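You operate a simulated robot arm through the tools that you are given. There is no shell and no other tool. Be economical: measure what you need, move in short steps, check, and stop when the job is done.

The job below is to be done with a simulated two-armed robot. You get a single attempt, and the scene is never put back.

Task
Press the plus key of the trial machine three times. Put the disc on the narrow bench top away on the white bench top. Put the 8 coupling from the top of the long bench on the yellow bench top and the 10 coupling on the top of the lid of the flat carton. Pull the drawer four open. Do these in any order.

The check looks at the end state, three seconds after you hand in, the way a careful person would. Anything else that was tipped, shoved, dropped, spilled or broken makes it a failure. Lids that push on must go on centred and level and be pressed home; caps that screw on are set level and turned clockwise until they are tight.

Robot
Two 7-joint arms with two-finger parallel grippers on one trunk, on a base that drives. Base frame: it is fixed to the floor where the robot stands at the start and does not move with it; the origin is under the middle of the robot, x ahead of it, y to its left, z up; the surface under the hand at the start is at about z = 0.71. Lengths are in m, angles in degrees, forces in N, time in s.
The left shoulder is at the start at [0.02, 0.113, 1.047], the right one opposite. With the tool pointing down near the work surface each hand reaches from about 0.24 to 0.6 m from the robot's upright axis, wherever it stands, measured 20 degrees to its own side. Places, roughly: coupling [1.5, 0, 0.75]; disc [-1.25, 2.25, 0.75]; drawer four [-1.9, 3.3, 0.9]; plus key of the trial machine [0.5, 0, 0.7]; top of the lid of the flat carton [2.2, 1.5, 0.8]; white bench top [-2.9, -1.5, 0.7]; yellow bench top [3, -1.2, 0.7]. Payload 1.57 kg a hand.
The tool frame of a hand sits at the grasp point between the pads (the TCP): z along the fingers, y along the line on which they close. The tips reach 0.03 m beyond it. The gripper opens to 0.08 m. The fingers are 0.017 m wide and 0.012 m thick; the gripper's body (0.04 by 0.082 m) begins 0.08 m behind the TCP.
Orientation is told as [roll, pitch, yaw] about the base's x, y, z axes, in that order, counted from this pose: with the fingers straight down and closing along the base's y, the tool's x points along the base's -x, its y along +y and its z along -z.

Tools
- The arms move only by the tool drive_tool. It takes "left_moves", "right_moves" or both (then of equal length, played together; a hand with none holds still); each is a list of rows, each a list of 3 entries, a list of its own where there are three numbers: the shift along the tool's x, y, z in m, then the turn, a rotation vector about the tool's x, y, z in degrees, then the gripper command, from -1 (shut) to 1 (fully open), values between in proportion. In form: [[[x, y, z], [wx, wy, wz], gripper], ...]. A call has 1 to 10 rows; each row is the pose to reach, as a shift and turn from the pose commanded when the call began, along the tool's axes at that moment. A row lasts 0.2 s, in which the tool goes at most 0.05 m and 8.6 degrees; a call with a longer step from one row to the next is refused whole, and so is a gripper value outside its range. A pose out of reach is approached as far as the arm can. The call stops where the force on the tool passes 40 N (or 10 N more than at its start, if that is more) or the arm is blocked; 0.2 s more then pass. Each finger travels about 0.045 m/s and halts on what it meets, pressing with about 37 N; the grip force reading is that of the motor and also rises with nothing between the fingers. The clock runs only during rows and for 0.2 s after the last one: add rows that repeat a pose to give the fingers time. The reply holds the time, the measured pose of the TCP, the force on the tool along the base axes, the opening and the grip force, in the units named above and with some noise, with the torque about the TCP (base axes, N m) and any sound that the robot's microphone picked up.
- Cameras (640 x 400 px; columns grow to the right, rows downward): "scene" is now at [0.0953, 0.0201, 1.1757]; the picture's right is [0.23, -0.97, 0.00], its down [-0.53, -0.13, -0.84] and it looks along [0.81, 0.19, -0.55] (base axes); focal length 275 px, centre (320, 200). "left" rides on the left gripper at [0.072, 0.007, -0.122] in its tool frame; the picture's right is [-0.09, 1.00, 0.00], its down [-0.84, -0.08, -0.54] and it looks along [-0.54, -0.05, 0.84] (tool axes); focal length 238 px, centre (320, 200). "right" rides on the right gripper at [0.072, -0.007, -0.122] in its tool frame; the picture's right is [0.09, 1.00, 0.00], its down [-0.84, 0.08, -0.54] and it looks along [-0.54, 0.05, 0.84] (tool axes); focal length 238 px, centre (320, 200). There is no depth. A picture from a camera that has moved, and an enlarged one, comes with that camera's place and axes in the base frame and with its lens.
- grab_frame(camera): a new picture of that camera. No time passes.
- lift_body(by): slides the trunk up (or, below 0, down) by that many m; the arms and the scene camera ride with it, the base frame stays. It gives what a move gives, with no picture.
- roll_base(legs): drives the robot by 1 to 6 legs, each [ahead, left, turn to the left] in m, m and degrees, along the robot's own axes; the way and the turn of a leg run together, so that a leg with both is an arc; at most 1.5 m and 180 degrees a leg. The arms and the cameras ride along, it lands a little off, and it stops where it bumps. It gives what a move gives.
- turn_head(pan, tilt): turns the head with the scene camera to pan (to the left, within 80 degrees either way) and tilt (down, from -29 to 69), counted from straight ahead of the robot. It gives what a move gives.
- close_up(camera, box): a new picture of the part [left, top, right, bottom] of that camera's present view, enlarged. No time passes.
- hand_in(): hands the job in; it is judged then, once.

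Work in short steps. Places have to be worked out from the pictures, the camera data and where the tool is seen: move nearer, look again, correct. Check each grasp and each placing, and mend what went wrong. You have 165 turns and 122 pictures in all, those below and enlarged ones among them. Open the grippers and draw the arms clear of the work before you hand the job in, unless the task says otherwise; then end with one line.

The tools are called after "Call:" as name(argument=value, ...) on one line, values as JSON. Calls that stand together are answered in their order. drive_tool: Moves the arms, as the interface text tells. Its arguments: {"type":"object","properties":{"left_moves":{"type":"array","items":{"type":"array"}},"right_moves":{"type":"array","items":{"type":"array"}}},"required":[]} The other tools are called the same way: lift_body (by) slides the trunk up or down; roll_base (legs) drives the base; turn_head (pan, tilt) turns the head that bears the scene camera; grab_frame (camera) takes a picture; close_up (camera, box) takes an enlarged picture of a part of a camera's view; hand_in () hands the job in.

At the start:

```text
t: 0.0
left_tcp_pos: [0.4364, 0.242, 1.0033]
left_ee_rot: [0.0, 0.1, 0.0]
left_ft_force: [0.1, 0.2, -0.2]
left_wrist_torque: [0.02, -0.03, 0.04]
left_opening: 0.0798
left_grip_force: 0.1
right_tcp_pos: [0.4627, -0.1434, 0.9668]
right_ee_rot: [0.0, 0.1, -0.1]
right_ft_force: [0.1, 0.1, 0.4]
right_wrist_torque: [0.01, 0.03, -0.01]
right_opening: 0.0797
right_grip_force: 0.1
trunk travel left (down, up): [-0.1, 0.47]
robot x, y, heading: [-0.0015, 0.0002, 0.1]
head pan, tilt: [13.4, 33.1]
```

scene: 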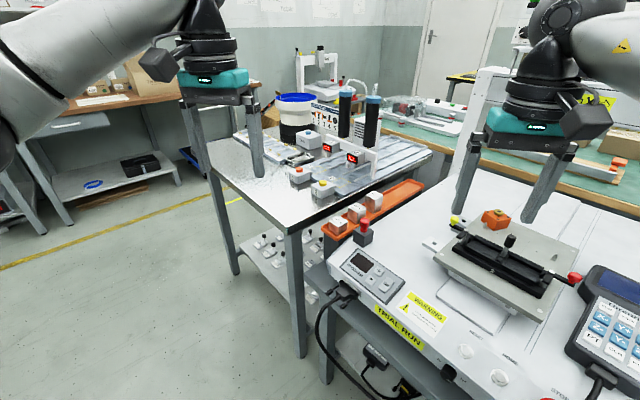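
right: 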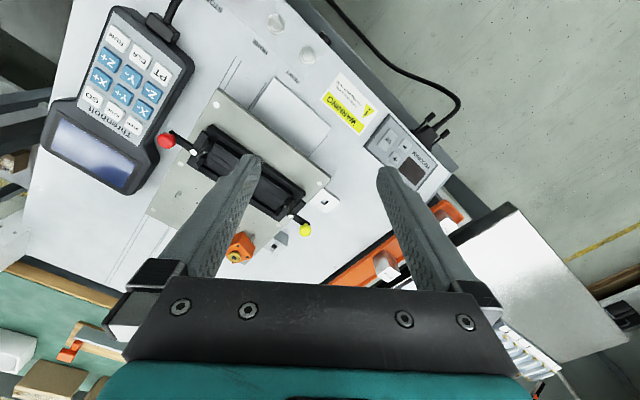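
left: 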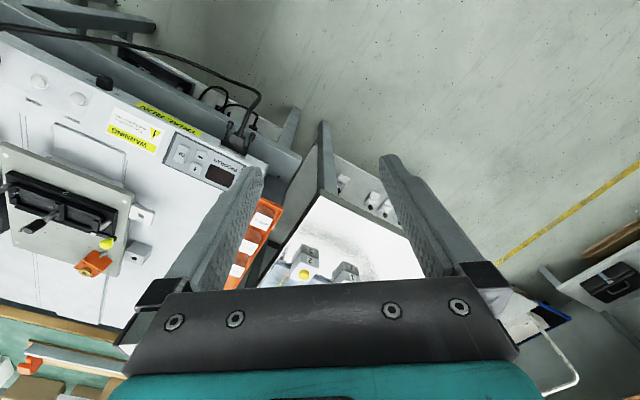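

The trial machine stands ahead with a small key panel at its near left. I zoom in on it to find the plus key.

Call:
close_up(camera="scene", box=[320, 220, 480, 320])

Call:
close_up(camera="right", box=[340, 90, 468, 200])

```text
4.00 times, centred on (400, 270) of scene
camera zoom: at [0.0953, 0.0201, 1.1757], right [0.23, -0.97, 0.0], down [-0.53, -0.13, -0.84], along [0.81, 0.19, -0.55], focal length 1098 px, centre (0, -80)
```

zoom: 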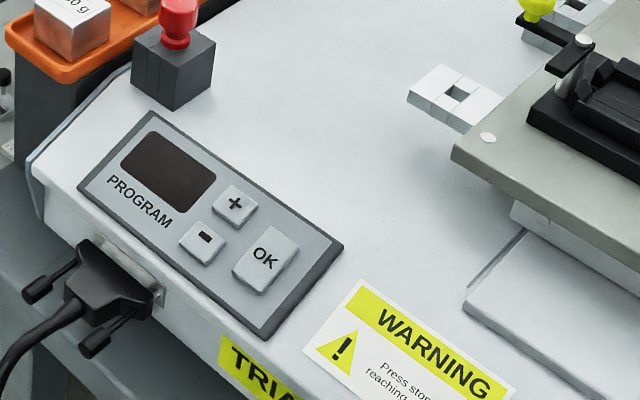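

```text
3.64 times, centred on (404, 145) of right
camera zoom: at [0.3908, -0.1507, 1.0883], right [-0.09, 1.0, 0.0], down [0.84, 0.08, 0.54], along [0.54, 0.05, -0.84], focal length 867 px, centre (14, 400)
```

zoom: 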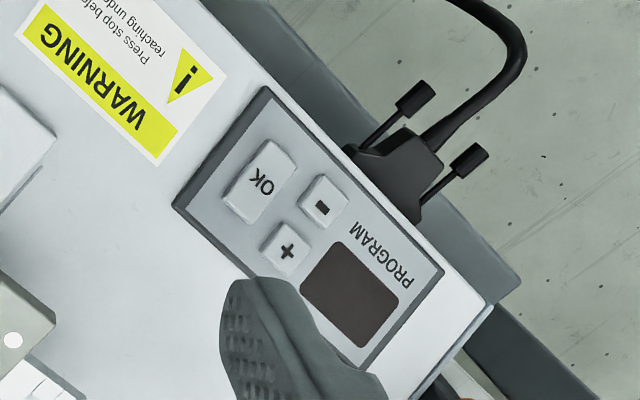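

Triangulating both views puts the plus key near [0.543, -0.007, 0.70]. I close the right gripper and bring it to about 0.1 m above that point.

Call:
drive_tool(right_moves=[[[-0.016, 0.027, 0.026], [0, 0, 0], -1], [[-0.032, 0.054, 0.052], [0, 0, 0], -1], [[-0.048, 0.081, 0.078], [0, 0, 0], -1], [[-0.064, 0.108, 0.104], [0, 0, 0], -1], [[-0.08, 0.136, 0.13], [0, 0, 0], -1], [[-0.08, 0.136, 0.13], [0, 0, 0], -1], [[-0.08, 0.136, 0.13], [0, 0, 0], -1]])

Call:
grab_frame(camera="right")

Call:
close_up(camera="scene", box=[320, 220, 480, 320])

```text
t: 1.6
left_tcp_pos: [0.4374, 0.2419, 1.004]
left_ee_rot: [0.0, 0.0, 0.1]
left_ft_force: [-0.4, 0.6, -0.5]
left_wrist_torque: [0.02, 0.0, -0.01]
left_opening: 0.0798
left_grip_force: 0.1
right_tcp_pos: [0.5434, -0.007, 0.8375]
right_ee_rot: [0.1, 0.0, -0.2]
right_ft_force: [0.0, -0.2, -0.5]
right_wrist_torque: [-0.01, -0.01, 0.01]
right_opening: 0.0
right_grip_force: 21.4
trunk travel left (down, up): [-0.1, 0.47]
robot x, y, heading: [0.0014, -0.0008, 0.1]
head pan, tilt: [13.4, 33.1]
```

```text
116 pictures are left
camera right: at [0.4723, -0.0136, 0.9584], right [-0.09, 1.0, 0.0], down [0.84, 0.08, 0.54], along [0.54, 0.05, -0.84], focal length 238 px, centre (320, 200)
```

right: 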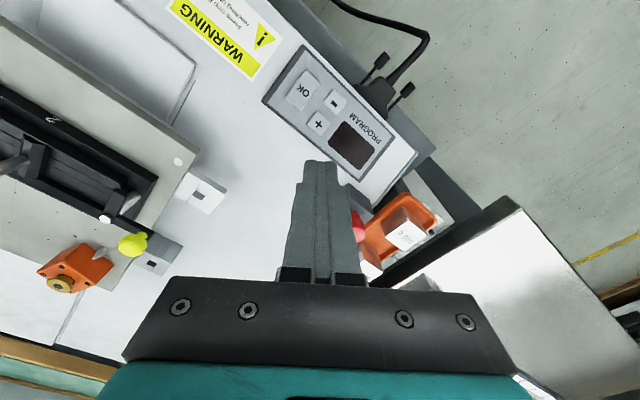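

```text
4.00 times, centred on (400, 270) of scene
camera zoom: at [0.0953, 0.02, 1.1757], right [0.23, -0.97, 0.0], down [-0.53, -0.13, -0.84], along [0.81, 0.19, -0.55], focal length 1098 px, centre (0, -80)
```

zoom: 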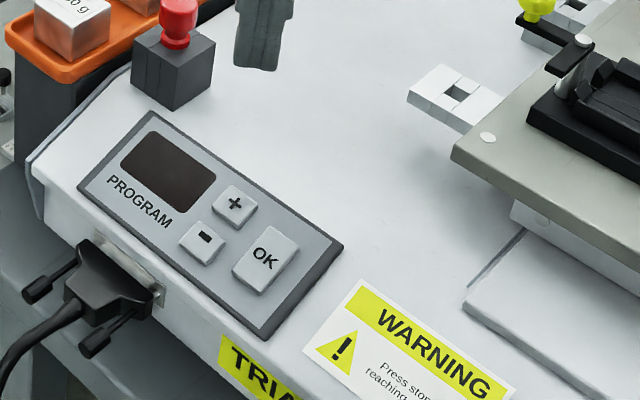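

The refined estimate is [0.542, -0.010, 0.700], and the neighbouring keys are about 29 mm away, so the closed tips fit. I go down to just above the key.

Call:
drive_tool(right_moves=[[[0.001, -0.003, 0.04], [0, 0, 0], -1], [[0.001, -0.003, 0.08], [0, 0, 0], -1], [[0.001, -0.003, 0.097], [0, 0, 0], -1], [[0.001, -0.003, 0.097], [0, 0, 0], -1]])

Call:
close_up(camera="scene", box=[320, 220, 480, 320])

Call:
close_up(camera="right", box=[240, 80, 400, 180])

```text
t: 2.6
left_tcp_pos: [0.4367, 0.2415, 1.0047]
left_ee_rot: [-0.1, -0.1, 0.0]
left_ft_force: [0.7, 0.4, 0.0]
left_wrist_torque: [0.01, 0.03, -0.02]
left_opening: 0.0798
left_grip_force: 0.1
right_tcp_pos: [0.5434, -0.0111, 0.7413]
right_ee_rot: [0.1, -0.2, -0.1]
right_ft_force: [-0.3, -2.0, 2.5]
right_wrist_torque: [-0.05, -0.04, 0.0]
right_opening: 0.0
right_grip_force: 21.3
trunk travel left (down, up): [-0.1, 0.47]
robot x, y, heading: [0.0026, 0.0024, -0.3]
head pan, tilt: [13.4, 33.1]
heard: click
```

```text
4.00 times, centred on (400, 270) of scene
camera zoom: at [0.0951, 0.02, 1.1758], right [0.23, -0.97, 0.0], down [-0.53, -0.13, -0.84], along [0.81, 0.19, -0.55], focal length 1098 px, centre (0, -80)
```

zoom: 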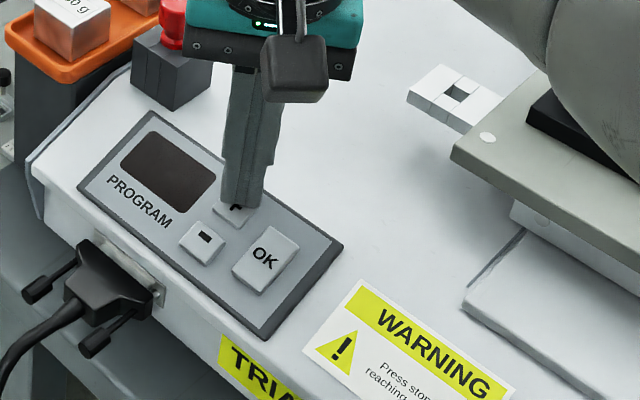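

```text
4.00 times, centred on (320, 130) of right
camera zoom: at [0.471, -0.0176, 0.8618], right [-0.09, 1.0, 0.0], down [0.84, 0.08, 0.54], along [0.54, 0.05, -0.84], focal length 953 px, centre (320, 480)
```

zoom: 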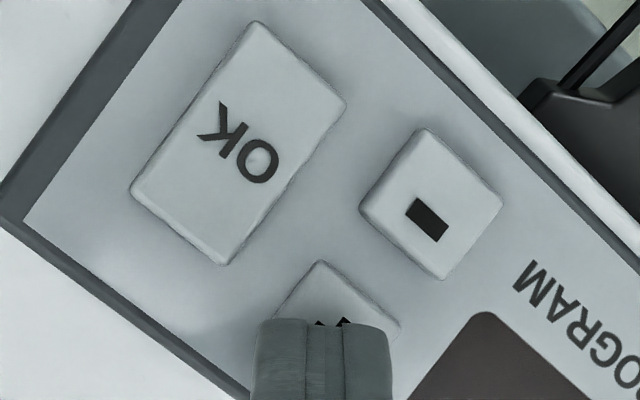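

A click came on contact, so the key was pressed once, a few mm off centre. I lift clear and shift 4 mm nearer to the robot.

Call:
drive_tool(right_moves=[[[0, 0, -0.02], [0, 0, 0], -1], [[0.005, 0, -0.02], [0, 0, 0], -1], [[0.005, 0, -0.02], [0, 0, 0], -1]])

Call:
close_up(camera="scene", box=[320, 220, 480, 320])

```text
t: 3.4
left_tcp_pos: [0.4368, 0.2417, 1.0041]
left_ee_rot: [0.0, -0.1, 0.0]
left_ft_force: [-0.4, 0.6, 0.8]
left_wrist_torque: [-0.02, -0.01, 0.01]
left_opening: 0.0798
left_grip_force: 0.1
right_tcp_pos: [0.5361, -0.0105, 0.759]
right_ee_rot: [0.0, 0.1, -0.1]
right_ft_force: [0.5, -0.1, -0.4]
right_wrist_torque: [0.01, 0.0, 0.01]
right_opening: 0.0002
right_grip_force: 21.0
trunk travel left (down, up): [-0.1, 0.47]
robot x, y, heading: [-0.0006, -0.0005, 0.2]
head pan, tilt: [13.4, 33.1]
```

```text
4.00 times, centred on (400, 270) of scene
camera zoom: at [0.0953, 0.0201, 1.1757], right [0.23, -0.97, 0.0], down [-0.53, -0.13, -0.84], along [0.81, 0.19, -0.55], focal length 1098 px, centre (0, -80)
```

zoom: 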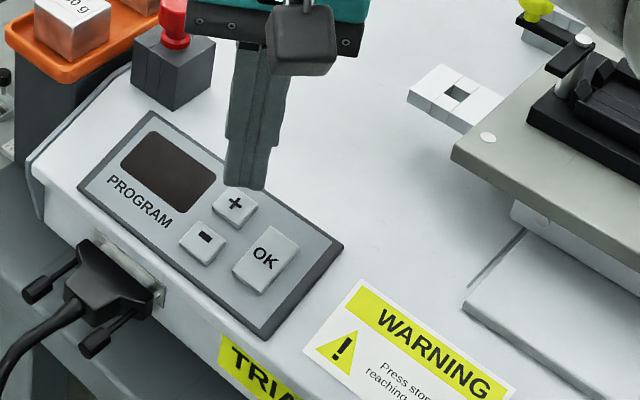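

The key sprang back. I do the second press: down 20 mm, then up.

Call:
drive_tool(right_moves=[[[0, 0, 0.012], [0, 0, 0], -1], [[0, 0, 0.02], [0, 0, 0], -1], [[0, 0, 0.02], [0, 0, 0], -1], [[0, 0, 0], [0, 0, 0], -1], [[0, 0, 0], [0, 0, 0], -1]])

```text
t: 4.6
left_tcp_pos: [0.4372, 0.2427, 1.0039]
left_ee_rot: [-0.1, -0.1, -0.1]
left_ft_force: [-0.6, -0.7, 0.9]
left_wrist_torque: [-0.03, -0.02, 0.01]
left_opening: 0.08
left_grip_force: 0.2
right_tcp_pos: [0.5364, -0.0108, 0.7586]
right_ee_rot: [0.0, 0.0, 0.0]
right_ft_force: [-0.3, 0.4, 0.2]
right_wrist_torque: [-0.03, 0.02, 0.01]
right_opening: 0.0002
right_grip_force: 21.2
trunk travel left (down, up): [-0.1, 0.47]
robot x, y, heading: [-0.0002, -0.0051, 0.1]
head pan, tilt: [13.4, 33.1]
heard: click
```

Second click heard, so I repeat the same stroke for the third press and then rise further.

Call:
drive_tool(right_moves=[[[0, 0, 0.012], [0, 0, 0], -1], [[0, 0, 0.02], [0, 0, 0], -1], [[0, 0, 0.02], [0, 0, 0], -1], [[0, 0, 0], [0, 0, 0], -1], [[0, 0, -0.05], [0, 0, 0], -1], [[0, 0, -0.1], [0, 0, 0], -1], [[0, 0, -0.15], [0, 0, 0], 1], [[0.05, 0, -0.2], [0, 0, 0], 1], [[0.05, 0, -0.2], [0, 0, 0], 1]])

Call:
close_up(camera="scene", box=[320, 220, 480, 320])

```text
refused: row 8 steps farther than a row can; nothing moved
```

```text
4.00 times, centred on (400, 270) of scene
camera zoom: at [0.0953, 0.0201, 1.1757], right [0.23, -0.97, 0.0], down [-0.53, -0.13, -0.84], along [0.81, 0.19, -0.55], focal length 1098 px, centre (0, -80)
```

zoom: 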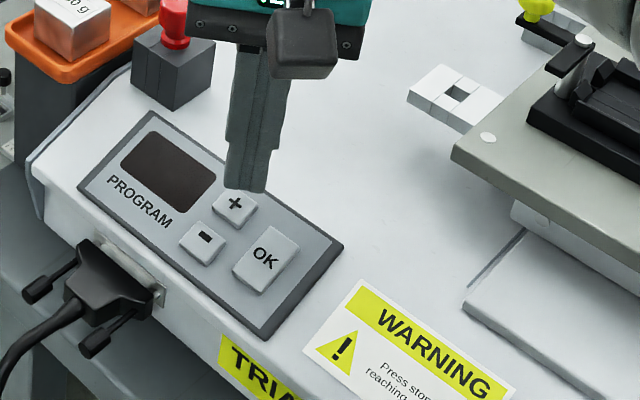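

The call was refused for an overlong step and nothing moved. I repeat it with legal steps.

Call:
drive_tool(right_moves=[[[0, 0, 0.012], [0, 0, 0], -1], [[0, 0, 0.02], [0, 0, 0], -1], [[0, 0, 0.02], [0, 0, 0], -1], [[0, 0, 0], [0, 0, 0], -1], [[0, 0, -0.045], [0, 0, 0], -1], [[0, 0, -0.09], [0, 0, 0], -1], [[0, 0, -0.135], [0, 0, 0], 1], [[0.03, -0.02, -0.165], [0, 0, 0], 1], [[0.06, -0.04, -0.195], [0, 0, 0], 1], [[0.09, -0.06, -0.225], [0, 0, 0], 1]])

Call:
turn_head(pan=30, tilt=12)

Call:
grab_frame(camera="scene")

Call:
turn_head(pan=-30, tilt=12)

Call:
grab_frame(camera="scene")

```text
t: 6.8
left_tcp_pos: [0.4373, 0.2417, 1.0051]
left_ee_rot: [-0.1, 0.0, 0.0]
left_ft_force: [0.0, 0.0, -0.7]
left_wrist_torque: [-0.02, 0.0, -0.02]
left_opening: 0.0802
left_grip_force: 0.0
right_tcp_pos: [0.446, -0.0714, 0.9849]
right_ee_rot: [-0.1, 0.0, -0.1]
right_ft_force: [0.3, 0.5, -0.4]
right_wrist_torque: [0.03, 0.0, 0.0]
right_opening: 0.08
right_grip_force: 0.1
trunk travel left (down, up): [-0.1, 0.47]
robot x, y, heading: [-0.001, -0.0011, -0.0]
head pan, tilt: [13.4, 33.1]
heard: click
```

```text
t: 7.7
left_tcp_pos: [0.436, 0.2426, 1.0046]
left_ee_rot: [0.1, 0.0, -0.1]
left_ft_force: [0.2, -0.6, 0.1]
left_wrist_torque: [-0.02, 0.03, 0.02]
left_opening: 0.08
left_grip_force: 0.0
right_tcp_pos: [0.4475, -0.0694, 0.985]
right_ee_rot: [0.0, 0.0, -0.1]
right_ft_force: [-1.3, 0.0, 0.0]
right_wrist_torque: [0.03, -0.02, 0.01]
right_opening: 0.0802
right_grip_force: 0.0
trunk travel left (down, up): [-0.1, 0.47]
robot x, y, heading: [0.0015, -0.0011, -0.1]
head pan, tilt: [30.0, 12.0]
```

```text
110 pictures are left
camera scene: at [0.0895, 0.0461, 1.2096], right [0.5, -0.87, 0.0], down [-0.18, -0.1, -0.98], along [0.85, 0.49, -0.21], focal length 275 px, centre (320, 200)
```

scene: 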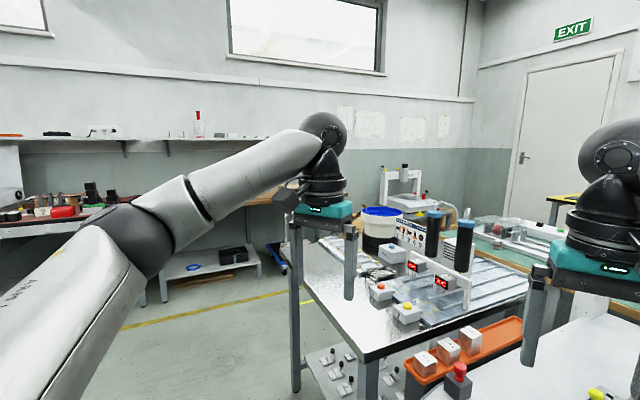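

```text
t: 8.9
left_tcp_pos: [0.436, 0.2412, 1.0039]
left_ee_rot: [-0.1, 0.1, 0.1]
left_ft_force: [0.4, 0.3, -0.2]
left_wrist_torque: [-0.02, 0.01, 0.0]
left_opening: 0.0801
left_grip_force: 0.0
right_tcp_pos: [0.4474, -0.0716, 0.9836]
right_ee_rot: [0.0, 0.0, -0.1]
right_ft_force: [-0.1, 0.6, 0.2]
right_wrist_torque: [0.0, 0.01, 0.01]
right_opening: 0.08
right_grip_force: 0.0
trunk travel left (down, up): [-0.1, 0.47]
robot x, y, heading: [0.0048, -0.0013, 0.2]
head pan, tilt: [-30.0, 12.0]
```

```text
109 pictures are left
camera scene: at [0.0895, -0.047, 1.2097], right [-0.5, -0.87, 0.0], down [-0.18, 0.1, -0.98], along [0.85, -0.49, -0.21], focal length 275 px, centre (320, 200)
```

scene: 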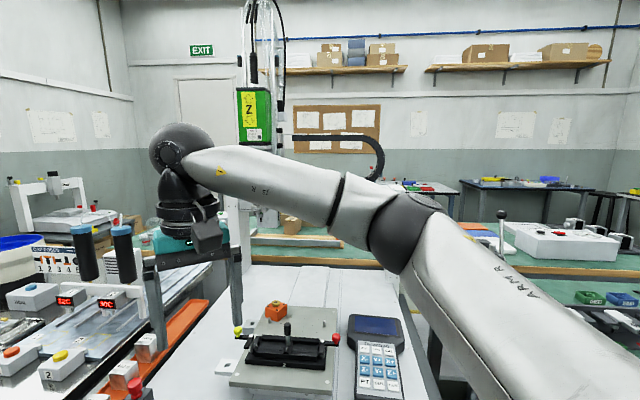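

All three clicks have been heard, so the plus key is done. I raise the trunk for an overview of the room.

Call:
lift_body(by=0.45)

Call:
turn_head(pan=0, tilt=30)

Call:
grab_frame(camera="scene")

Call:
turn_head(pan=-65, tilt=25)

Call:
grab_frame(camera="scene")

Call:
turn_head(pan=65, tilt=25)

Call:
grab_frame(camera="scene")

```text
refused: 0.45 is not a number from -0.4 to 0.4
```

```text
t: 9.9
left_tcp_pos: [0.4364, 0.2427, 1.0048]
left_ee_rot: [0.1, 0.0, -0.1]
left_ft_force: [-0.5, -0.8, 0.9]
left_wrist_torque: [-0.01, 0.02, 0.02]
left_opening: 0.0803
left_grip_force: 0.0
right_tcp_pos: [0.4476, -0.0712, 0.9844]
right_ee_rot: [0.0, -0.1, 0.0]
right_ft_force: [0.2, -0.1, -0.2]
right_wrist_torque: [0.03, -0.01, 0.01]
right_opening: 0.0799
right_grip_force: 0.0
trunk travel left (down, up): [-0.1, 0.47]
robot x, y, heading: [0.0027, 0.0018, -0.1]
head pan, tilt: [0.0, 30.0]
```

```text
108 pictures are left
camera scene: at [0.0991, -0.0006, 1.1806], right [0.0, -1.0, 0.0], down [-0.5, 0.0, -0.87], along [0.87, 0.0, -0.5], focal length 275 px, centre (320, 200)
```

scene: 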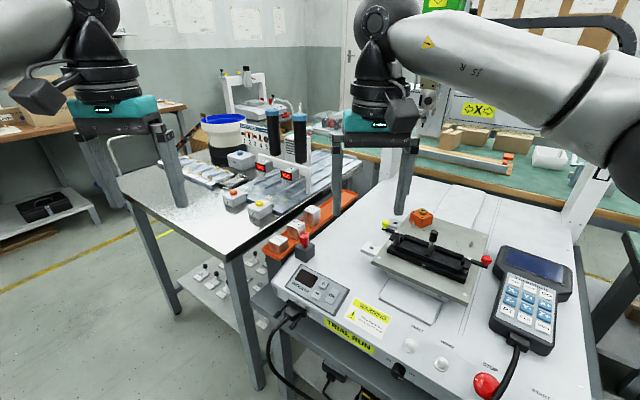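

```text
t: 11.3
left_tcp_pos: [0.4374, 0.2423, 1.0042]
left_ee_rot: [-0.1, 0.1, 0.0]
left_ft_force: [0.7, -0.3, 0.8]
left_wrist_torque: [-0.01, 0.0, 0.02]
left_opening: 0.0803
left_grip_force: 0.0
right_tcp_pos: [0.4479, -0.072, 0.9846]
right_ee_rot: [-0.1, 0.0, -0.1]
right_ft_force: [0.0, 0.3, 0.7]
right_wrist_torque: [0.01, 0.01, 0.01]
right_opening: 0.0802
right_grip_force: 0.0
trunk travel left (down, up): [-0.1, 0.47]
robot x, y, heading: [0.0016, 0.001, -0.0]
head pan, tilt: [-65.0, 25.0]
```

```text
107 pictures are left
camera scene: at [0.0477, -0.084, 1.1885], right [-0.91, -0.42, 0.0], down [-0.18, 0.38, -0.91], along [0.38, -0.82, -0.42], focal length 275 px, centre (320, 200)
```

scene: 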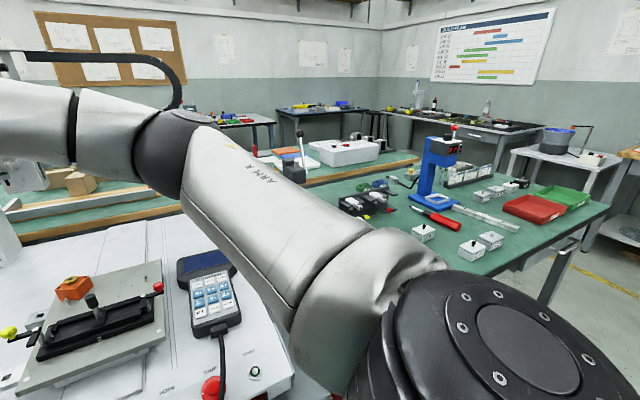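

```text
t: 13.4
left_tcp_pos: [0.4368, 0.2417, 1.004]
left_ee_rot: [-0.1, 0.0, -0.1]
left_ft_force: [-0.1, -0.2, -0.5]
left_wrist_torque: [-0.04, -0.01, 0.01]
left_opening: 0.0801
left_grip_force: 0.0
right_tcp_pos: [0.4464, -0.0716, 0.985]
right_ee_rot: [0.0, 0.0, 0.0]
right_ft_force: [-0.2, -1.3, -0.2]
right_wrist_torque: [0.03, 0.01, 0.04]
right_opening: 0.08
right_grip_force: 0.1
trunk travel left (down, up): [-0.1, 0.47]
robot x, y, heading: [-0.001, 0.0014, 0.1]
head pan, tilt: [65.0, 25.0]
```

```text
106 pictures are left
camera scene: at [0.0477, 0.083, 1.1886], right [0.91, -0.42, 0.0], down [-0.18, -0.38, -0.91], along [0.38, 0.82, -0.42], focal length 275 px, centre (320, 200)
```

scene: 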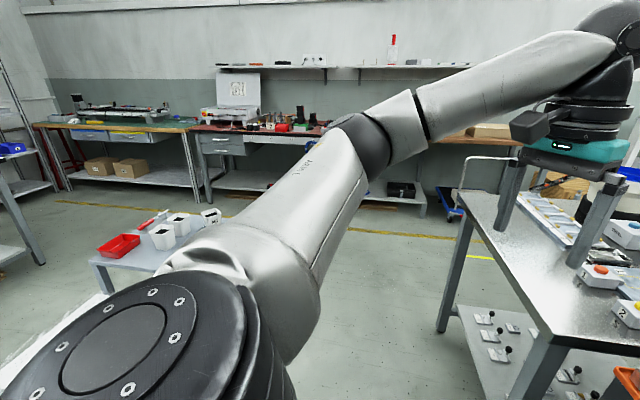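

The lift is limited to 0.4 a call. I raise by 0.4 and look ahead over the machine toward the long green bench.

Call:
lift_body(by=0.4)

Call:
turn_head(pan=0, tilt=25)

Call:
grab_frame(camera="scene")

Call:
turn_head(pan=-60, tilt=25)

Call:
grab_frame(camera="scene")

```text
t: 17.2
left_tcp_pos: [0.4369, 0.2424, 1.4051]
left_ee_rot: [0.1, 0.0, -0.1]
left_ft_force: [0.1, 0.6, 0.7]
left_wrist_torque: [0.01, 0.0, 0.0]
left_opening: 0.0802
left_grip_force: 0.1
right_tcp_pos: [0.4467, -0.0709, 1.3856]
right_ee_rot: [0.1, 0.1, -0.1]
right_ft_force: [-0.8, 0.3, 0.2]
right_wrist_torque: [-0.01, 0.0, 0.01]
right_opening: 0.08
right_grip_force: 0.0
trunk travel left (down, up): [-0.5, 0.07]
robot x, y, heading: [0.0008, -0.0024, -0.3]
head pan, tilt: [65.0, 25.0]
```

```text
t: 18.6
left_tcp_pos: [0.4361, 0.2415, 1.4033]
left_ee_rot: [0.0, 0.0, 0.0]
left_ft_force: [-0.2, -0.2, 0.3]
left_wrist_torque: [0.01, 0.02, 0.0]
left_opening: 0.0799
left_grip_force: 0.2
right_tcp_pos: [0.4472, -0.0719, 1.3847]
right_ee_rot: [0.0, 0.0, -0.1]
right_ft_force: [-0.6, -0.5, -0.9]
right_wrist_torque: [0.03, 0.03, -0.03]
right_opening: 0.0798
right_grip_force: 0.1
trunk travel left (down, up): [-0.5, 0.07]
robot x, y, heading: [-0.0019, 0.0001, 0.1]
head pan, tilt: [0.0, 25.0]
```

```text
105 pictures are left
camera scene: at [0.1008, -0.0004, 1.5885], right [0.0, -1.0, 0.0], down [-0.42, 0.0, -0.91], along [0.91, 0.0, -0.42], focal length 275 px, centre (320, 200)
```

scene: 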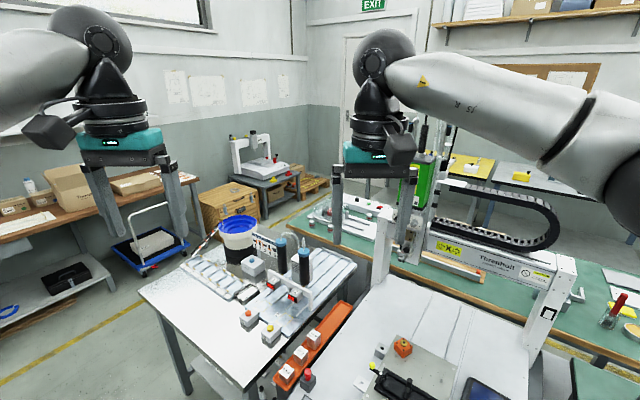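

```text
t: 19.9
left_tcp_pos: [0.4374, 0.2413, 1.4044]
left_ee_rot: [0.0, 0.0, -0.1]
left_ft_force: [-0.9, 0.4, -1.0]
left_wrist_torque: [0.0, 0.03, -0.01]
left_opening: 0.0799
left_grip_force: 0.1
right_tcp_pos: [0.4471, -0.0708, 1.3861]
right_ee_rot: [0.0, 0.0, -0.2]
right_ft_force: [0.2, -0.4, -0.1]
right_wrist_torque: [-0.03, 0.01, 0.01]
right_opening: 0.0801
right_grip_force: 0.0
trunk travel left (down, up): [-0.5, 0.07]
robot x, y, heading: [0.0041, 0.0017, -0.0]
head pan, tilt: [-60.0, 25.0]
```

```text
104 pictures are left
camera scene: at [0.0549, -0.0802, 1.5885], right [-0.87, -0.5, 0.0], down [-0.21, 0.37, -0.91], along [0.45, -0.78, -0.42], focal length 275 px, centre (320, 200)
```

scene: 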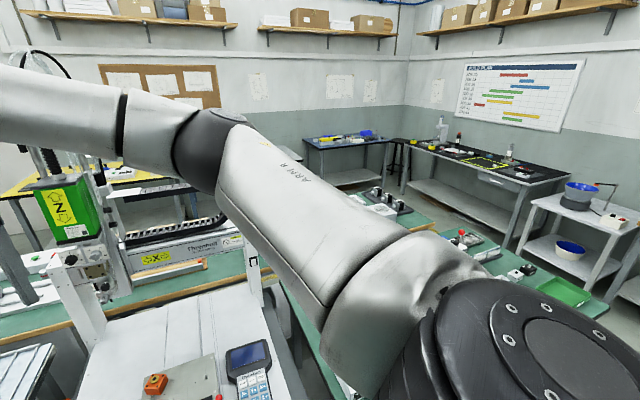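

The room sits rotated in this frame: the left wood bench holds the carton, and the long green bench is behind the shiny table. I back off slightly and turn left toward the aisle between the shiny table and the left benches, then look.

Call:
roll_base(legs=[[-0.1, 0.18, 0], [0, 0, 39], [0.35, 0, 0]])

Call:
turn_head(pan=0, tilt=30)

Call:
grab_frame(camera="scene")

Call:
turn_head(pan=-50, tilt=20)

Call:
grab_frame(camera="scene")

Call:
turn_head(pan=70, tilt=25)

Call:
grab_frame(camera="scene")

```text
t: 25.1
left_tcp_pos: [0.3608, 0.8573, 1.4032]
left_ee_rot: [0.0, 0.0, 38.5]
left_ft_force: [0.2, -0.1, 0.0]
left_wrist_torque: [-0.05, 0.02, -0.01]
left_opening: 0.0801
left_grip_force: 0.0
right_tcp_pos: [0.564, 0.6194, 1.3865]
right_ee_rot: [0.0, 0.0, 38.7]
right_ft_force: [-1.0, 0.1, 0.0]
right_wrist_torque: [0.0, 0.0, -0.04]
right_opening: 0.0801
right_grip_force: 0.1
trunk travel left (down, up): [-0.5, 0.07]
robot x, y, heading: [0.1679, 0.3969, 38.7]
head pan, tilt: [-60.0, 25.0]
```

```text
t: 26.4
left_tcp_pos: [0.3602, 0.8558, 1.4041]
left_ee_rot: [-0.1, 0.0, 38.6]
left_ft_force: [0.2, -1.1, 0.0]
left_wrist_torque: [0.01, -0.01, 0.0]
left_opening: 0.0802
left_grip_force: 0.1
right_tcp_pos: [0.5634, 0.6186, 1.3849]
right_ee_rot: [0.1, 0.1, 38.6]
right_ft_force: [-0.4, 0.3, 0.1]
right_wrist_torque: [0.0, 0.0, -0.01]
right_opening: 0.0801
right_grip_force: 0.1
trunk travel left (down, up): [-0.5, 0.07]
robot x, y, heading: [0.1709, 0.3941, 38.5]
head pan, tilt: [0.0, 30.0]
```

```text
103 pictures are left
camera scene: at [0.2478, 0.4571, 1.5806], right [0.62, -0.78, 0.0], down [-0.39, -0.31, -0.87], along [0.68, 0.54, -0.5], focal length 275 px, centre (320, 200)
```

scene: 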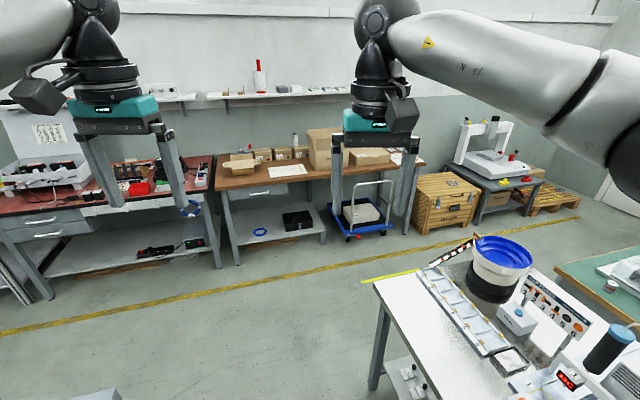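

```text
t: 27.6
left_tcp_pos: [0.3612, 0.8573, 1.4042]
left_ee_rot: [0.0, -0.1, 38.6]
left_ft_force: [0.0, -0.1, 0.4]
left_wrist_torque: [0.0, 0.0, 0.02]
left_opening: 0.0799
left_grip_force: 0.0
right_tcp_pos: [0.5654, 0.6188, 1.3849]
right_ee_rot: [0.0, 0.0, 38.7]
right_ft_force: [-0.2, -0.4, 0.7]
right_wrist_torque: [0.02, 0.01, 0.0]
right_opening: 0.0799
right_grip_force: 0.1
trunk travel left (down, up): [-0.5, 0.07]
robot x, y, heading: [0.1731, 0.3953, 38.8]
head pan, tilt: [-50.0, 20.0]
```

```text
102 pictures are left
camera scene: at [0.2684, 0.3826, 1.5966], right [-0.2, -0.98, 0.0], down [-0.34, 0.07, -0.94], along [0.92, -0.18, -0.34], focal length 275 px, centre (320, 200)
```

scene: 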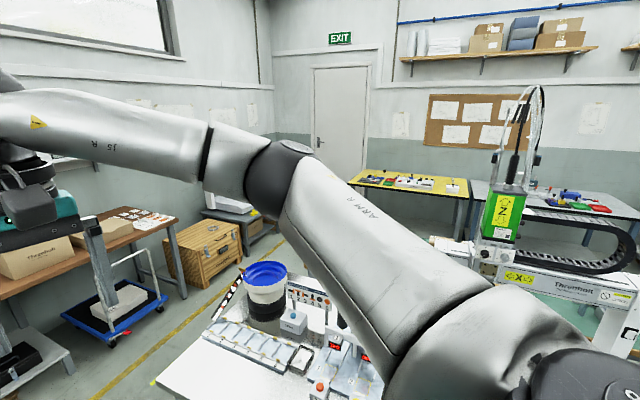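

```text
t: 29.6
left_tcp_pos: [0.3609, 0.8564, 1.4045]
left_ee_rot: [0.0, 0.0, 38.6]
left_ft_force: [0.5, 1.0, 0.1]
left_wrist_torque: [0.0, -0.01, 0.03]
left_opening: 0.08
left_grip_force: 0.0
right_tcp_pos: [0.5638, 0.6181, 1.3854]
right_ee_rot: [0.0, 0.1, 38.6]
right_ft_force: [-0.5, 0.7, -0.2]
right_wrist_torque: [0.01, 0.06, 0.01]
right_opening: 0.0802
right_grip_force: 0.0
trunk travel left (down, up): [-0.5, 0.07]
robot x, y, heading: [0.1726, 0.3948, 38.5]
head pan, tilt: [70.0, 25.0]
```

```text
101 pictures are left
camera scene: at [0.1478, 0.4882, 1.5885], right [0.95, 0.32, 0.0], down [0.13, -0.4, -0.91], along [-0.29, 0.86, -0.42], focal length 275 px, centre (320, 200)
```

scene: 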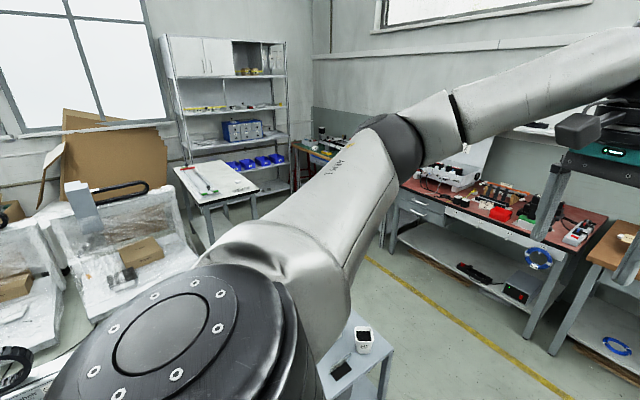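

The aisle along the yellow line (direction about -36°) is clear and leads to the left end of the long bench. I drive into the aisle and along it, then look toward the bench.

Call:
roll_base(legs=[[0, 0, 15], [1.3, 0, 0], [0, 0, -90], [1.15, 0, 0]])

Call:
turn_head(pan=-70, tilt=30)

Call:
grab_frame(camera="scene")

Call:
turn_head(pan=0, tilt=30)

Call:
grab_frame(camera="scene")

```text
t: 46.1
left_tcp_pos: [2.329, 0.6761, 1.4043]
left_ee_rot: [0.0, 0.0, -37.2]
left_ft_force: [0.0, 0.5, 0.2]
left_wrist_torque: [-0.02, -0.03, -0.02]
left_opening: 0.08
left_grip_force: 0.0
right_tcp_pos: [2.1467, 0.4217, 1.3862]
right_ee_rot: [0.0, 0.0, -37.3]
right_ft_force: [0.3, 0.2, -0.9]
right_wrist_torque: [-0.03, 0.01, -0.02]
right_opening: 0.0801
right_grip_force: 0.0
trunk travel left (down, up): [-0.5, 0.07]
robot x, y, heading: [1.8354, 0.7488, -37.1]
head pan, tilt: [70.0, 25.0]
```

```text
t: 48.3
left_tcp_pos: [2.3281, 0.6766, 1.4058]
left_ee_rot: [0.0, 0.1, -37.2]
left_ft_force: [0.2, 0.3, 0.7]
left_wrist_torque: [-0.02, 0.0, 0.01]
left_opening: 0.0799
left_grip_force: 0.1
right_tcp_pos: [2.1478, 0.4215, 1.3848]
right_ee_rot: [0.0, 0.0, -37.3]
right_ft_force: [-0.5, 0.5, 0.1]
right_wrist_torque: [-0.01, -0.02, -0.03]
right_opening: 0.0798
right_grip_force: 0.2
trunk travel left (down, up): [-0.5, 0.07]
robot x, y, heading: [1.834, 0.7455, -37.3]
head pan, tilt: [-70.0, 30.0]
```

```text
100 pictures are left
camera scene: at [1.8144, 0.6548, 1.5806], right [-0.96, 0.3, 0.0], down [0.15, 0.48, -0.87], along [-0.26, -0.83, -0.5], focal length 275 px, centre (320, 200)
```

scene: 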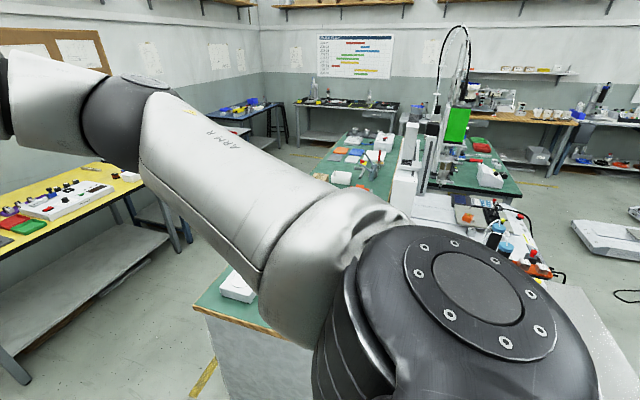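

```text
t: 49.8
left_tcp_pos: [2.3292, 0.6764, 1.4047]
left_ee_rot: [-0.1, 0.0, -37.2]
left_ft_force: [-0.2, 0.0, 0.6]
left_wrist_torque: [0.03, 0.01, -0.02]
left_opening: 0.0801
left_grip_force: 0.0
right_tcp_pos: [2.1467, 0.4208, 1.3856]
right_ee_rot: [0.0, 0.0, -37.3]
right_ft_force: [0.3, 0.1, 1.0]
right_wrist_torque: [-0.02, -0.02, -0.01]
right_opening: 0.0798
right_grip_force: 0.1
trunk travel left (down, up): [-0.5, 0.07]
robot x, y, heading: [1.8386, 0.7456, -37.4]
head pan, tilt: [0.0, 30.0]
```

```text
99 pictures are left
camera scene: at [1.9131, 0.6864, 1.5806], right [-0.61, -0.8, 0.0], down [-0.4, 0.3, -0.87], along [0.69, -0.52, -0.5], focal length 275 px, centre (320, 200)
```

scene: 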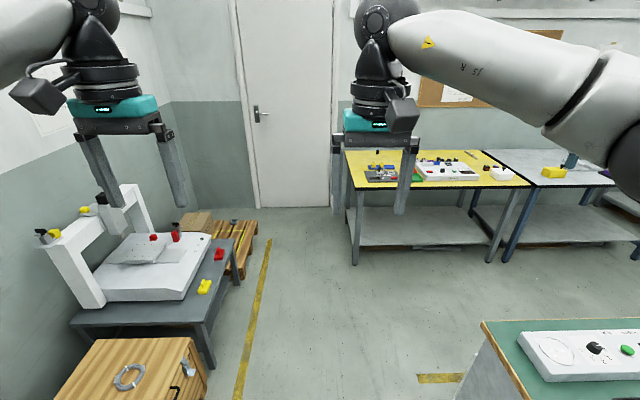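

There is open floor beyond the long bench end. I turn to face the end of the bench and look down on it.

Call:
roll_base(legs=[[0, 0, -88]])

Call:
turn_head(pan=0, tilt=42)

Call:
grab_frame(camera="scene")

```text
t: 53.9
left_tcp_pos: [1.7874, 0.2505, 1.4026]
left_ee_rot: [0.0, 0.0, -124.4]
left_ft_force: [-0.3, 0.0, 0.9]
left_wrist_torque: [-0.02, 0.01, 0.01]
left_opening: 0.0802
left_grip_force: 0.2
right_tcp_pos: [1.5238, 0.4196, 1.3842]
right_ee_rot: [0.0, 0.0, -124.4]
right_ft_force: [-0.7, 0.1, -0.2]
right_wrist_torque: [-0.05, -0.01, 0.03]
right_opening: 0.0802
right_grip_force: 0.1
trunk travel left (down, up): [-0.5, 0.07]
robot x, y, heading: [1.8346, 0.7482, -124.2]
head pan, tilt: [0.0, 30.0]
```

```text
t: 54.6
left_tcp_pos: [1.7877, 0.2514, 1.4036]
left_ee_rot: [0.0, 0.0, -124.4]
left_ft_force: [-0.7, -0.7, -0.7]
left_wrist_torque: [0.02, -0.01, 0.01]
left_opening: 0.0802
left_grip_force: 0.1
right_tcp_pos: [1.5229, 0.4196, 1.3851]
right_ee_rot: [0.0, -0.1, -124.3]
right_ft_force: [1.3, 0.3, 0.3]
right_wrist_torque: [0.01, -0.02, -0.06]
right_opening: 0.08
right_grip_force: 0.1
trunk travel left (down, up): [-0.5, 0.07]
robot x, y, heading: [1.8338, 0.7471, -124.3]
head pan, tilt: [0.0, 42.0]
```

```text
98 pictures are left
camera scene: at [1.7804, 0.67, 1.5623], right [-0.83, 0.56, 0.0], down [0.38, 0.55, -0.74], along [-0.42, -0.61, -0.67], focal length 275 px, centre (320, 200)
```

scene: 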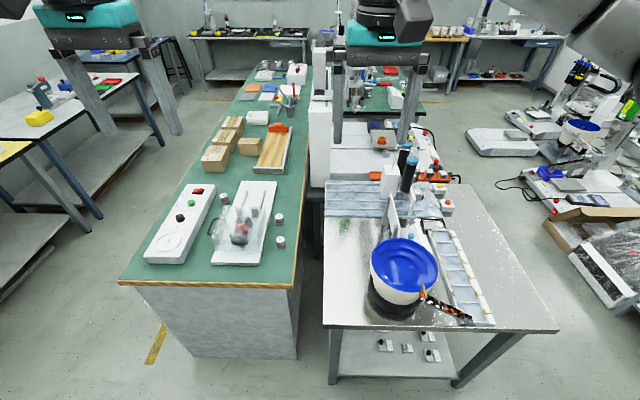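

Small cylinders stand on the bench at about (280,240) and (279,218). I zoom in to read them.

Call:
close_up(camera="scene", box=[200, 175, 300, 270])

```text
4.21 times, centred on (250, 222) of scene
camera zoom: at [1.7804, 0.67, 1.5623], right [-0.83, 0.56, 0.0], down [0.38, 0.55, -0.74], along [-0.42, -0.61, -0.67], focal length 1156 px, centre (615, 105)
```

zoom: 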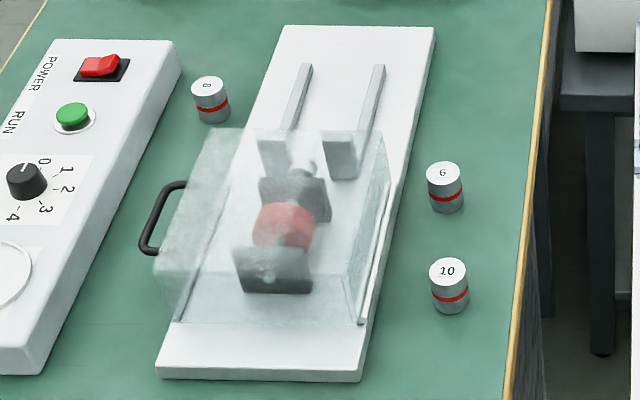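

The 10 stands near [1.53, 0.05] and the 8 near [1.62, -0.31] between the boards. For the 10, I move up to the bench end and lower the trunk.

Call:
roll_base(legs=[[0, 0.36, -2], [0.2, 0, 0]])

Call:
lift_body(by=-0.3)

Call:
grab_frame(camera="right")

Call:
grab_frame(camera="scene")

```text
t: 58.1
left_tcp_pos: [1.9455, -0.1159, 1.4036]
left_ee_rot: [0.1, 0.1, -126.3]
left_ft_force: [0.0, 0.2, -0.8]
left_wrist_torque: [0.02, -0.03, 0.0]
left_opening: 0.0801
left_grip_force: 0.0
right_tcp_pos: [1.6891, 0.0601, 1.3854]
right_ee_rot: [0.0, 0.0, -126.4]
right_ft_force: [-0.8, -0.6, 0.1]
right_wrist_torque: [0.04, -0.02, 0.03]
right_opening: 0.0797
right_grip_force: 0.1
trunk travel left (down, up): [-0.5, 0.07]
robot x, y, heading: [2.0089, 0.3806, -126.1]
head pan, tilt: [0.0, 42.0]
```

```text
t: 61.1
left_tcp_pos: [1.9472, -0.1165, 1.105]
left_ee_rot: [0.0, 0.0, -126.3]
left_ft_force: [-1.0, -0.5, -0.1]
left_wrist_torque: [0.01, -0.01, -0.02]
left_opening: 0.08
left_grip_force: 0.1
right_tcp_pos: [1.6879, 0.0606, 1.0858]
right_ee_rot: [0.0, 0.1, -126.3]
right_ft_force: [0.4, 0.3, 0.2]
right_wrist_torque: [0.01, -0.03, -0.02]
right_opening: 0.0801
right_grip_force: 0.0
trunk travel left (down, up): [-0.2, 0.37]
robot x, y, heading: [2.0094, 0.3797, -126.3]
head pan, tilt: [0.0, 42.0]
```

```text
96 pictures are left
camera right: at [1.7259, 0.1222, 1.207], right [0.86, -0.52, 0.0], down [-0.43, -0.72, 0.54], along [-0.28, -0.46, -0.84], focal length 238 px, centre (320, 200)
```

right: 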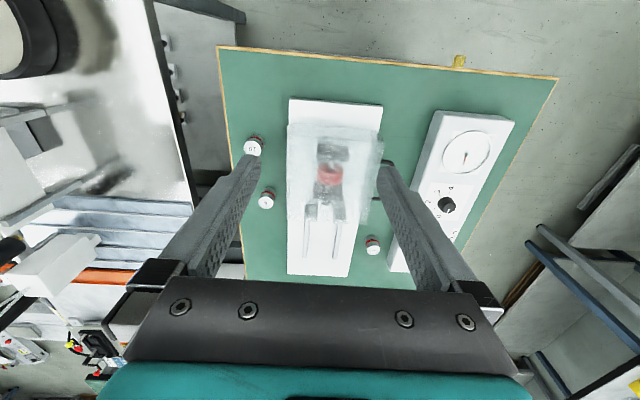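

```text
95 pictures are left
camera scene: at [1.9538, 0.3029, 1.2624], right [-0.81, 0.59, 0.0], down [0.4, 0.54, -0.74], along [-0.44, -0.6, -0.67], focal length 275 px, centre (320, 200)
```

scene: 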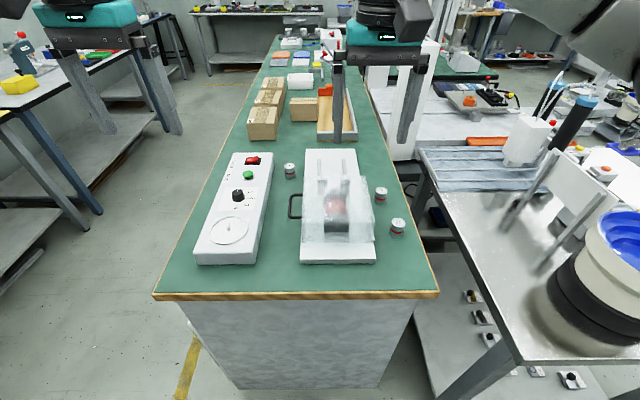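

The estimates are 10 at about [1.535, 0.050, 0.78] and 8 at about [1.632, -0.278]. I bring the right hand above the 10.

Call:
drive_tool(right_moves=[[[-0.022, -0.027, 0.03], [0, 0, 0], 1], [[-0.044, -0.054, 0.06], [0, 0, 0], 1], [[-0.066, -0.081, 0.09], [0, 0, 0], 1], [[-0.088, -0.108, 0.12], [0, 0, 0], 1], [[-0.099, -0.12, 0.155], [0, 0, 0], 1], [[-0.099, -0.12, 0.18], [0, 0, 0], 1], [[-0.099, -0.12, 0.18], [0, 0, 0], 1]])

Call:
grab_frame(camera="right")

Call:
close_up(camera="scene", box=[300, 100, 460, 260])

```text
t: 62.7
left_tcp_pos: [1.9467, -0.1163, 1.1044]
left_ee_rot: [-0.1, 0.0, -126.3]
left_ft_force: [0.1, -0.5, -0.2]
left_wrist_torque: [0.0, 0.04, -0.01]
left_opening: 0.0799
left_grip_force: 0.0
right_tcp_pos: [1.5329, 0.0518, 0.9064]
right_ee_rot: [0.0, 0.0, -126.3]
right_ft_force: [0.4, -0.2, -0.6]
right_wrist_torque: [-0.07, 0.03, 0.01]
right_opening: 0.0799
right_grip_force: 0.0
trunk travel left (down, up): [-0.2, 0.37]
robot x, y, heading: [2.0106, 0.3805, -126.2]
head pan, tilt: [0.0, 42.0]
```

```text
94 pictures are left
camera right: at [1.5699, 0.1138, 1.0275], right [0.86, -0.52, 0.0], down [-0.43, -0.72, 0.54], along [-0.28, -0.46, -0.84], focal length 238 px, centre (320, 200)
```

right: 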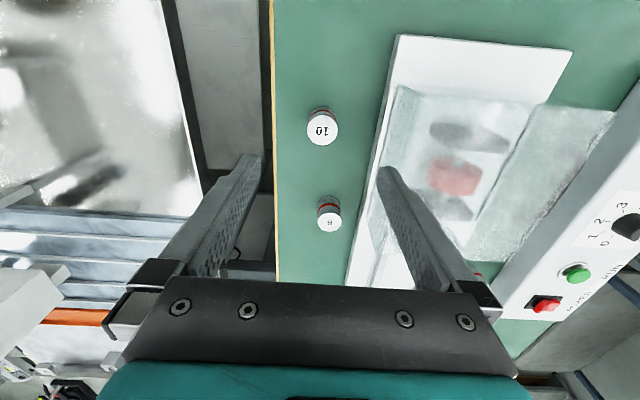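

```text
2.50 times, centred on (380, 180) of scene
camera zoom: at [1.9538, 0.3028, 1.2623], right [-0.81, 0.59, 0.0], down [0.4, 0.54, -0.74], along [-0.44, -0.6, -0.67], focal length 686 px, centre (170, 250)
```

zoom: 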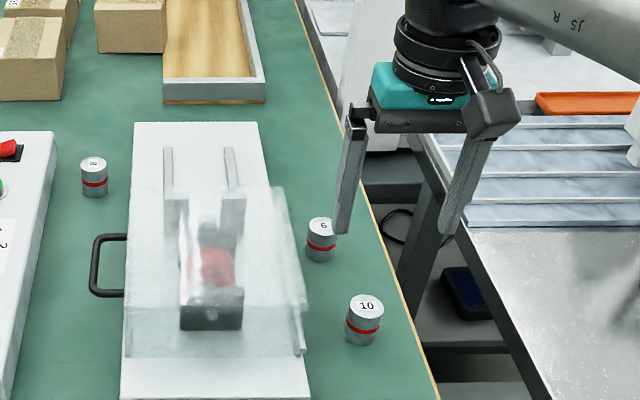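

The 10's top is at [1.533, 0.049, 0.777], under the hand, about 33 mm wide with the board edge 60 mm away. I narrow the opening to 60 mm and descend.

Call:
drive_tool(right_moves=[[[-0.001, 0.001, 0], [0, 0, 0], 0.5], [[-0.001, 0.001, 0.03], [0, 0, 0], 0.5], [[-0.001, 0.001, 0.06], [0, 0, 0], 0.5], [[-0.001, 0.001, 0.09], [0, 0, 0], 0.5], [[-0.001, 0.001, 0.12], [0, 0, 0], 0.5], [[-0.001, 0.001, 0.134], [0, 0, 0], 0.5], [[-0.001, 0.001, 0.134], [0, 0, 0], 0.5]])

Call:
grab_frame(camera="right")

Call:
close_up(camera="scene", box=[320, 140, 460, 260])

```text
t: 64.3
left_tcp_pos: [1.9474, -0.1159, 1.1045]
left_ee_rot: [0.1, 0.0, -126.3]
left_ft_force: [0.1, -1.2, -0.4]
left_wrist_torque: [-0.01, -0.02, -0.01]
left_opening: 0.0799
left_grip_force: 0.1
right_tcp_pos: [1.5333, 0.0539, 0.7736]
right_ee_rot: [0.0, -0.1, -126.3]
right_ft_force: [0.3, -0.4, 0.7]
right_wrist_torque: [-0.02, 0.01, 0.04]
right_opening: 0.06
right_grip_force: 0.0
trunk travel left (down, up): [-0.2, 0.37]
robot x, y, heading: [2.0104, 0.3796, -126.2]
head pan, tilt: [0.0, 42.0]
```

```text
92 pictures are left
camera right: at [1.5713, 0.1137, 0.8948], right [0.86, -0.52, 0.0], down [-0.43, -0.72, 0.54], along [-0.28, -0.46, -0.84], focal length 238 px, centre (320, 200)
```

right: 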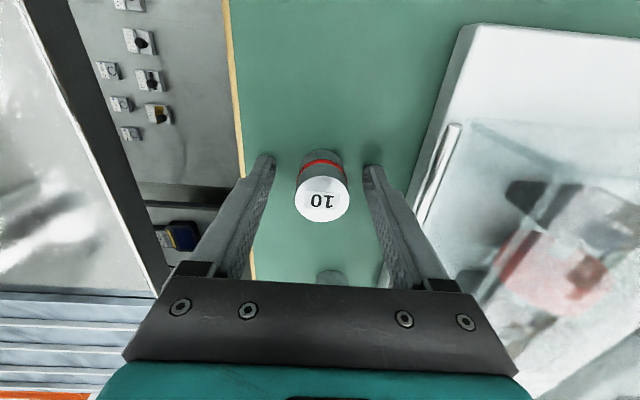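

```text
3.33 times, centred on (390, 200) of scene
camera zoom: at [1.9537, 0.3028, 1.2623], right [-0.81, 0.59, 0.0], down [0.4, 0.54, -0.74], along [-0.44, -0.6, -0.67], focal length 915 px, centre (87, 200)
```

zoom: 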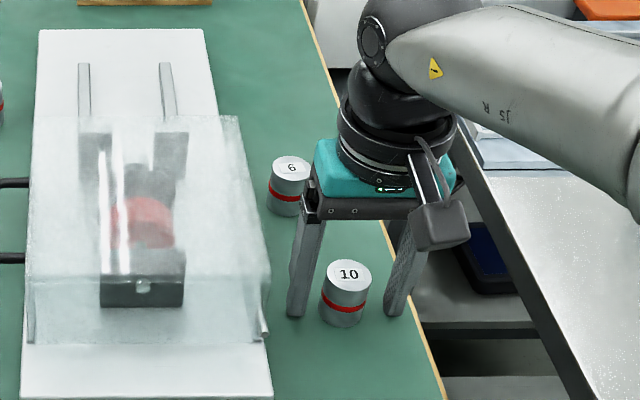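

The fingers straddle the coupling well centred. I close and lift a little.

Call:
drive_tool(right_moves=[[[0, 0, 0], [0, 0, 0], -1], [[0, 0, 0], [0, 0, 0], -1], [[0, 0, 0], [0, 0, 0], -1], [[0, 0, 0], [0, 0, 0], -1], [[0, 0, -0.04], [0, 0, 0], -1], [[0, 0, -0.08], [0, 0, 0], -1], [[0, 0, -0.12], [0, 0, 0], -1], [[0, 0, -0.16], [0, 0, 0], -1], [[0, 0, -0.16], [0, 0, 0], -1]])

Call:
grab_frame(camera="right")

```text
t: 66.3
left_tcp_pos: [1.947, -0.1169, 1.1045]
left_ee_rot: [-0.1, 0.0, -126.3]
left_ft_force: [0.4, 0.1, -0.1]
left_wrist_torque: [0.02, -0.01, -0.04]
left_opening: 0.08
left_grip_force: 0.1
right_tcp_pos: [1.5328, 0.0505, 0.9314]
right_ee_rot: [0.0, 0.0, -126.4]
right_ft_force: [-0.8, -0.8, -0.3]
right_wrist_torque: [-0.02, 0.03, 0.0]
right_opening: 0.0307
right_grip_force: 37.3
trunk travel left (down, up): [-0.2, 0.37]
robot x, y, heading: [2.0122, 0.3786, -126.3]
head pan, tilt: [0.0, 42.0]
```

```text
90 pictures are left
camera right: at [1.5692, 0.112, 1.0525], right [0.86, -0.52, 0.0], down [-0.43, -0.72, 0.54], along [-0.28, -0.46, -0.84], focal length 238 px, centre (320, 200)
```

right: 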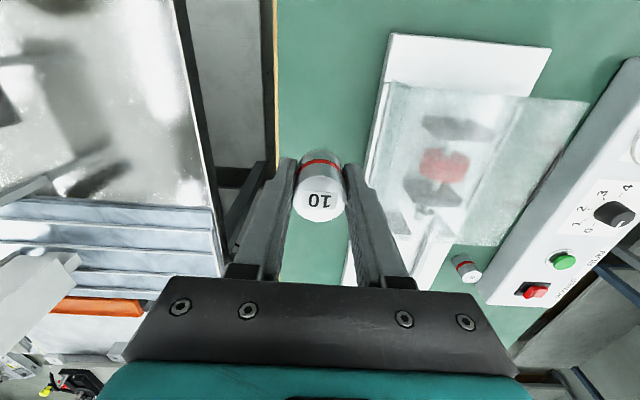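

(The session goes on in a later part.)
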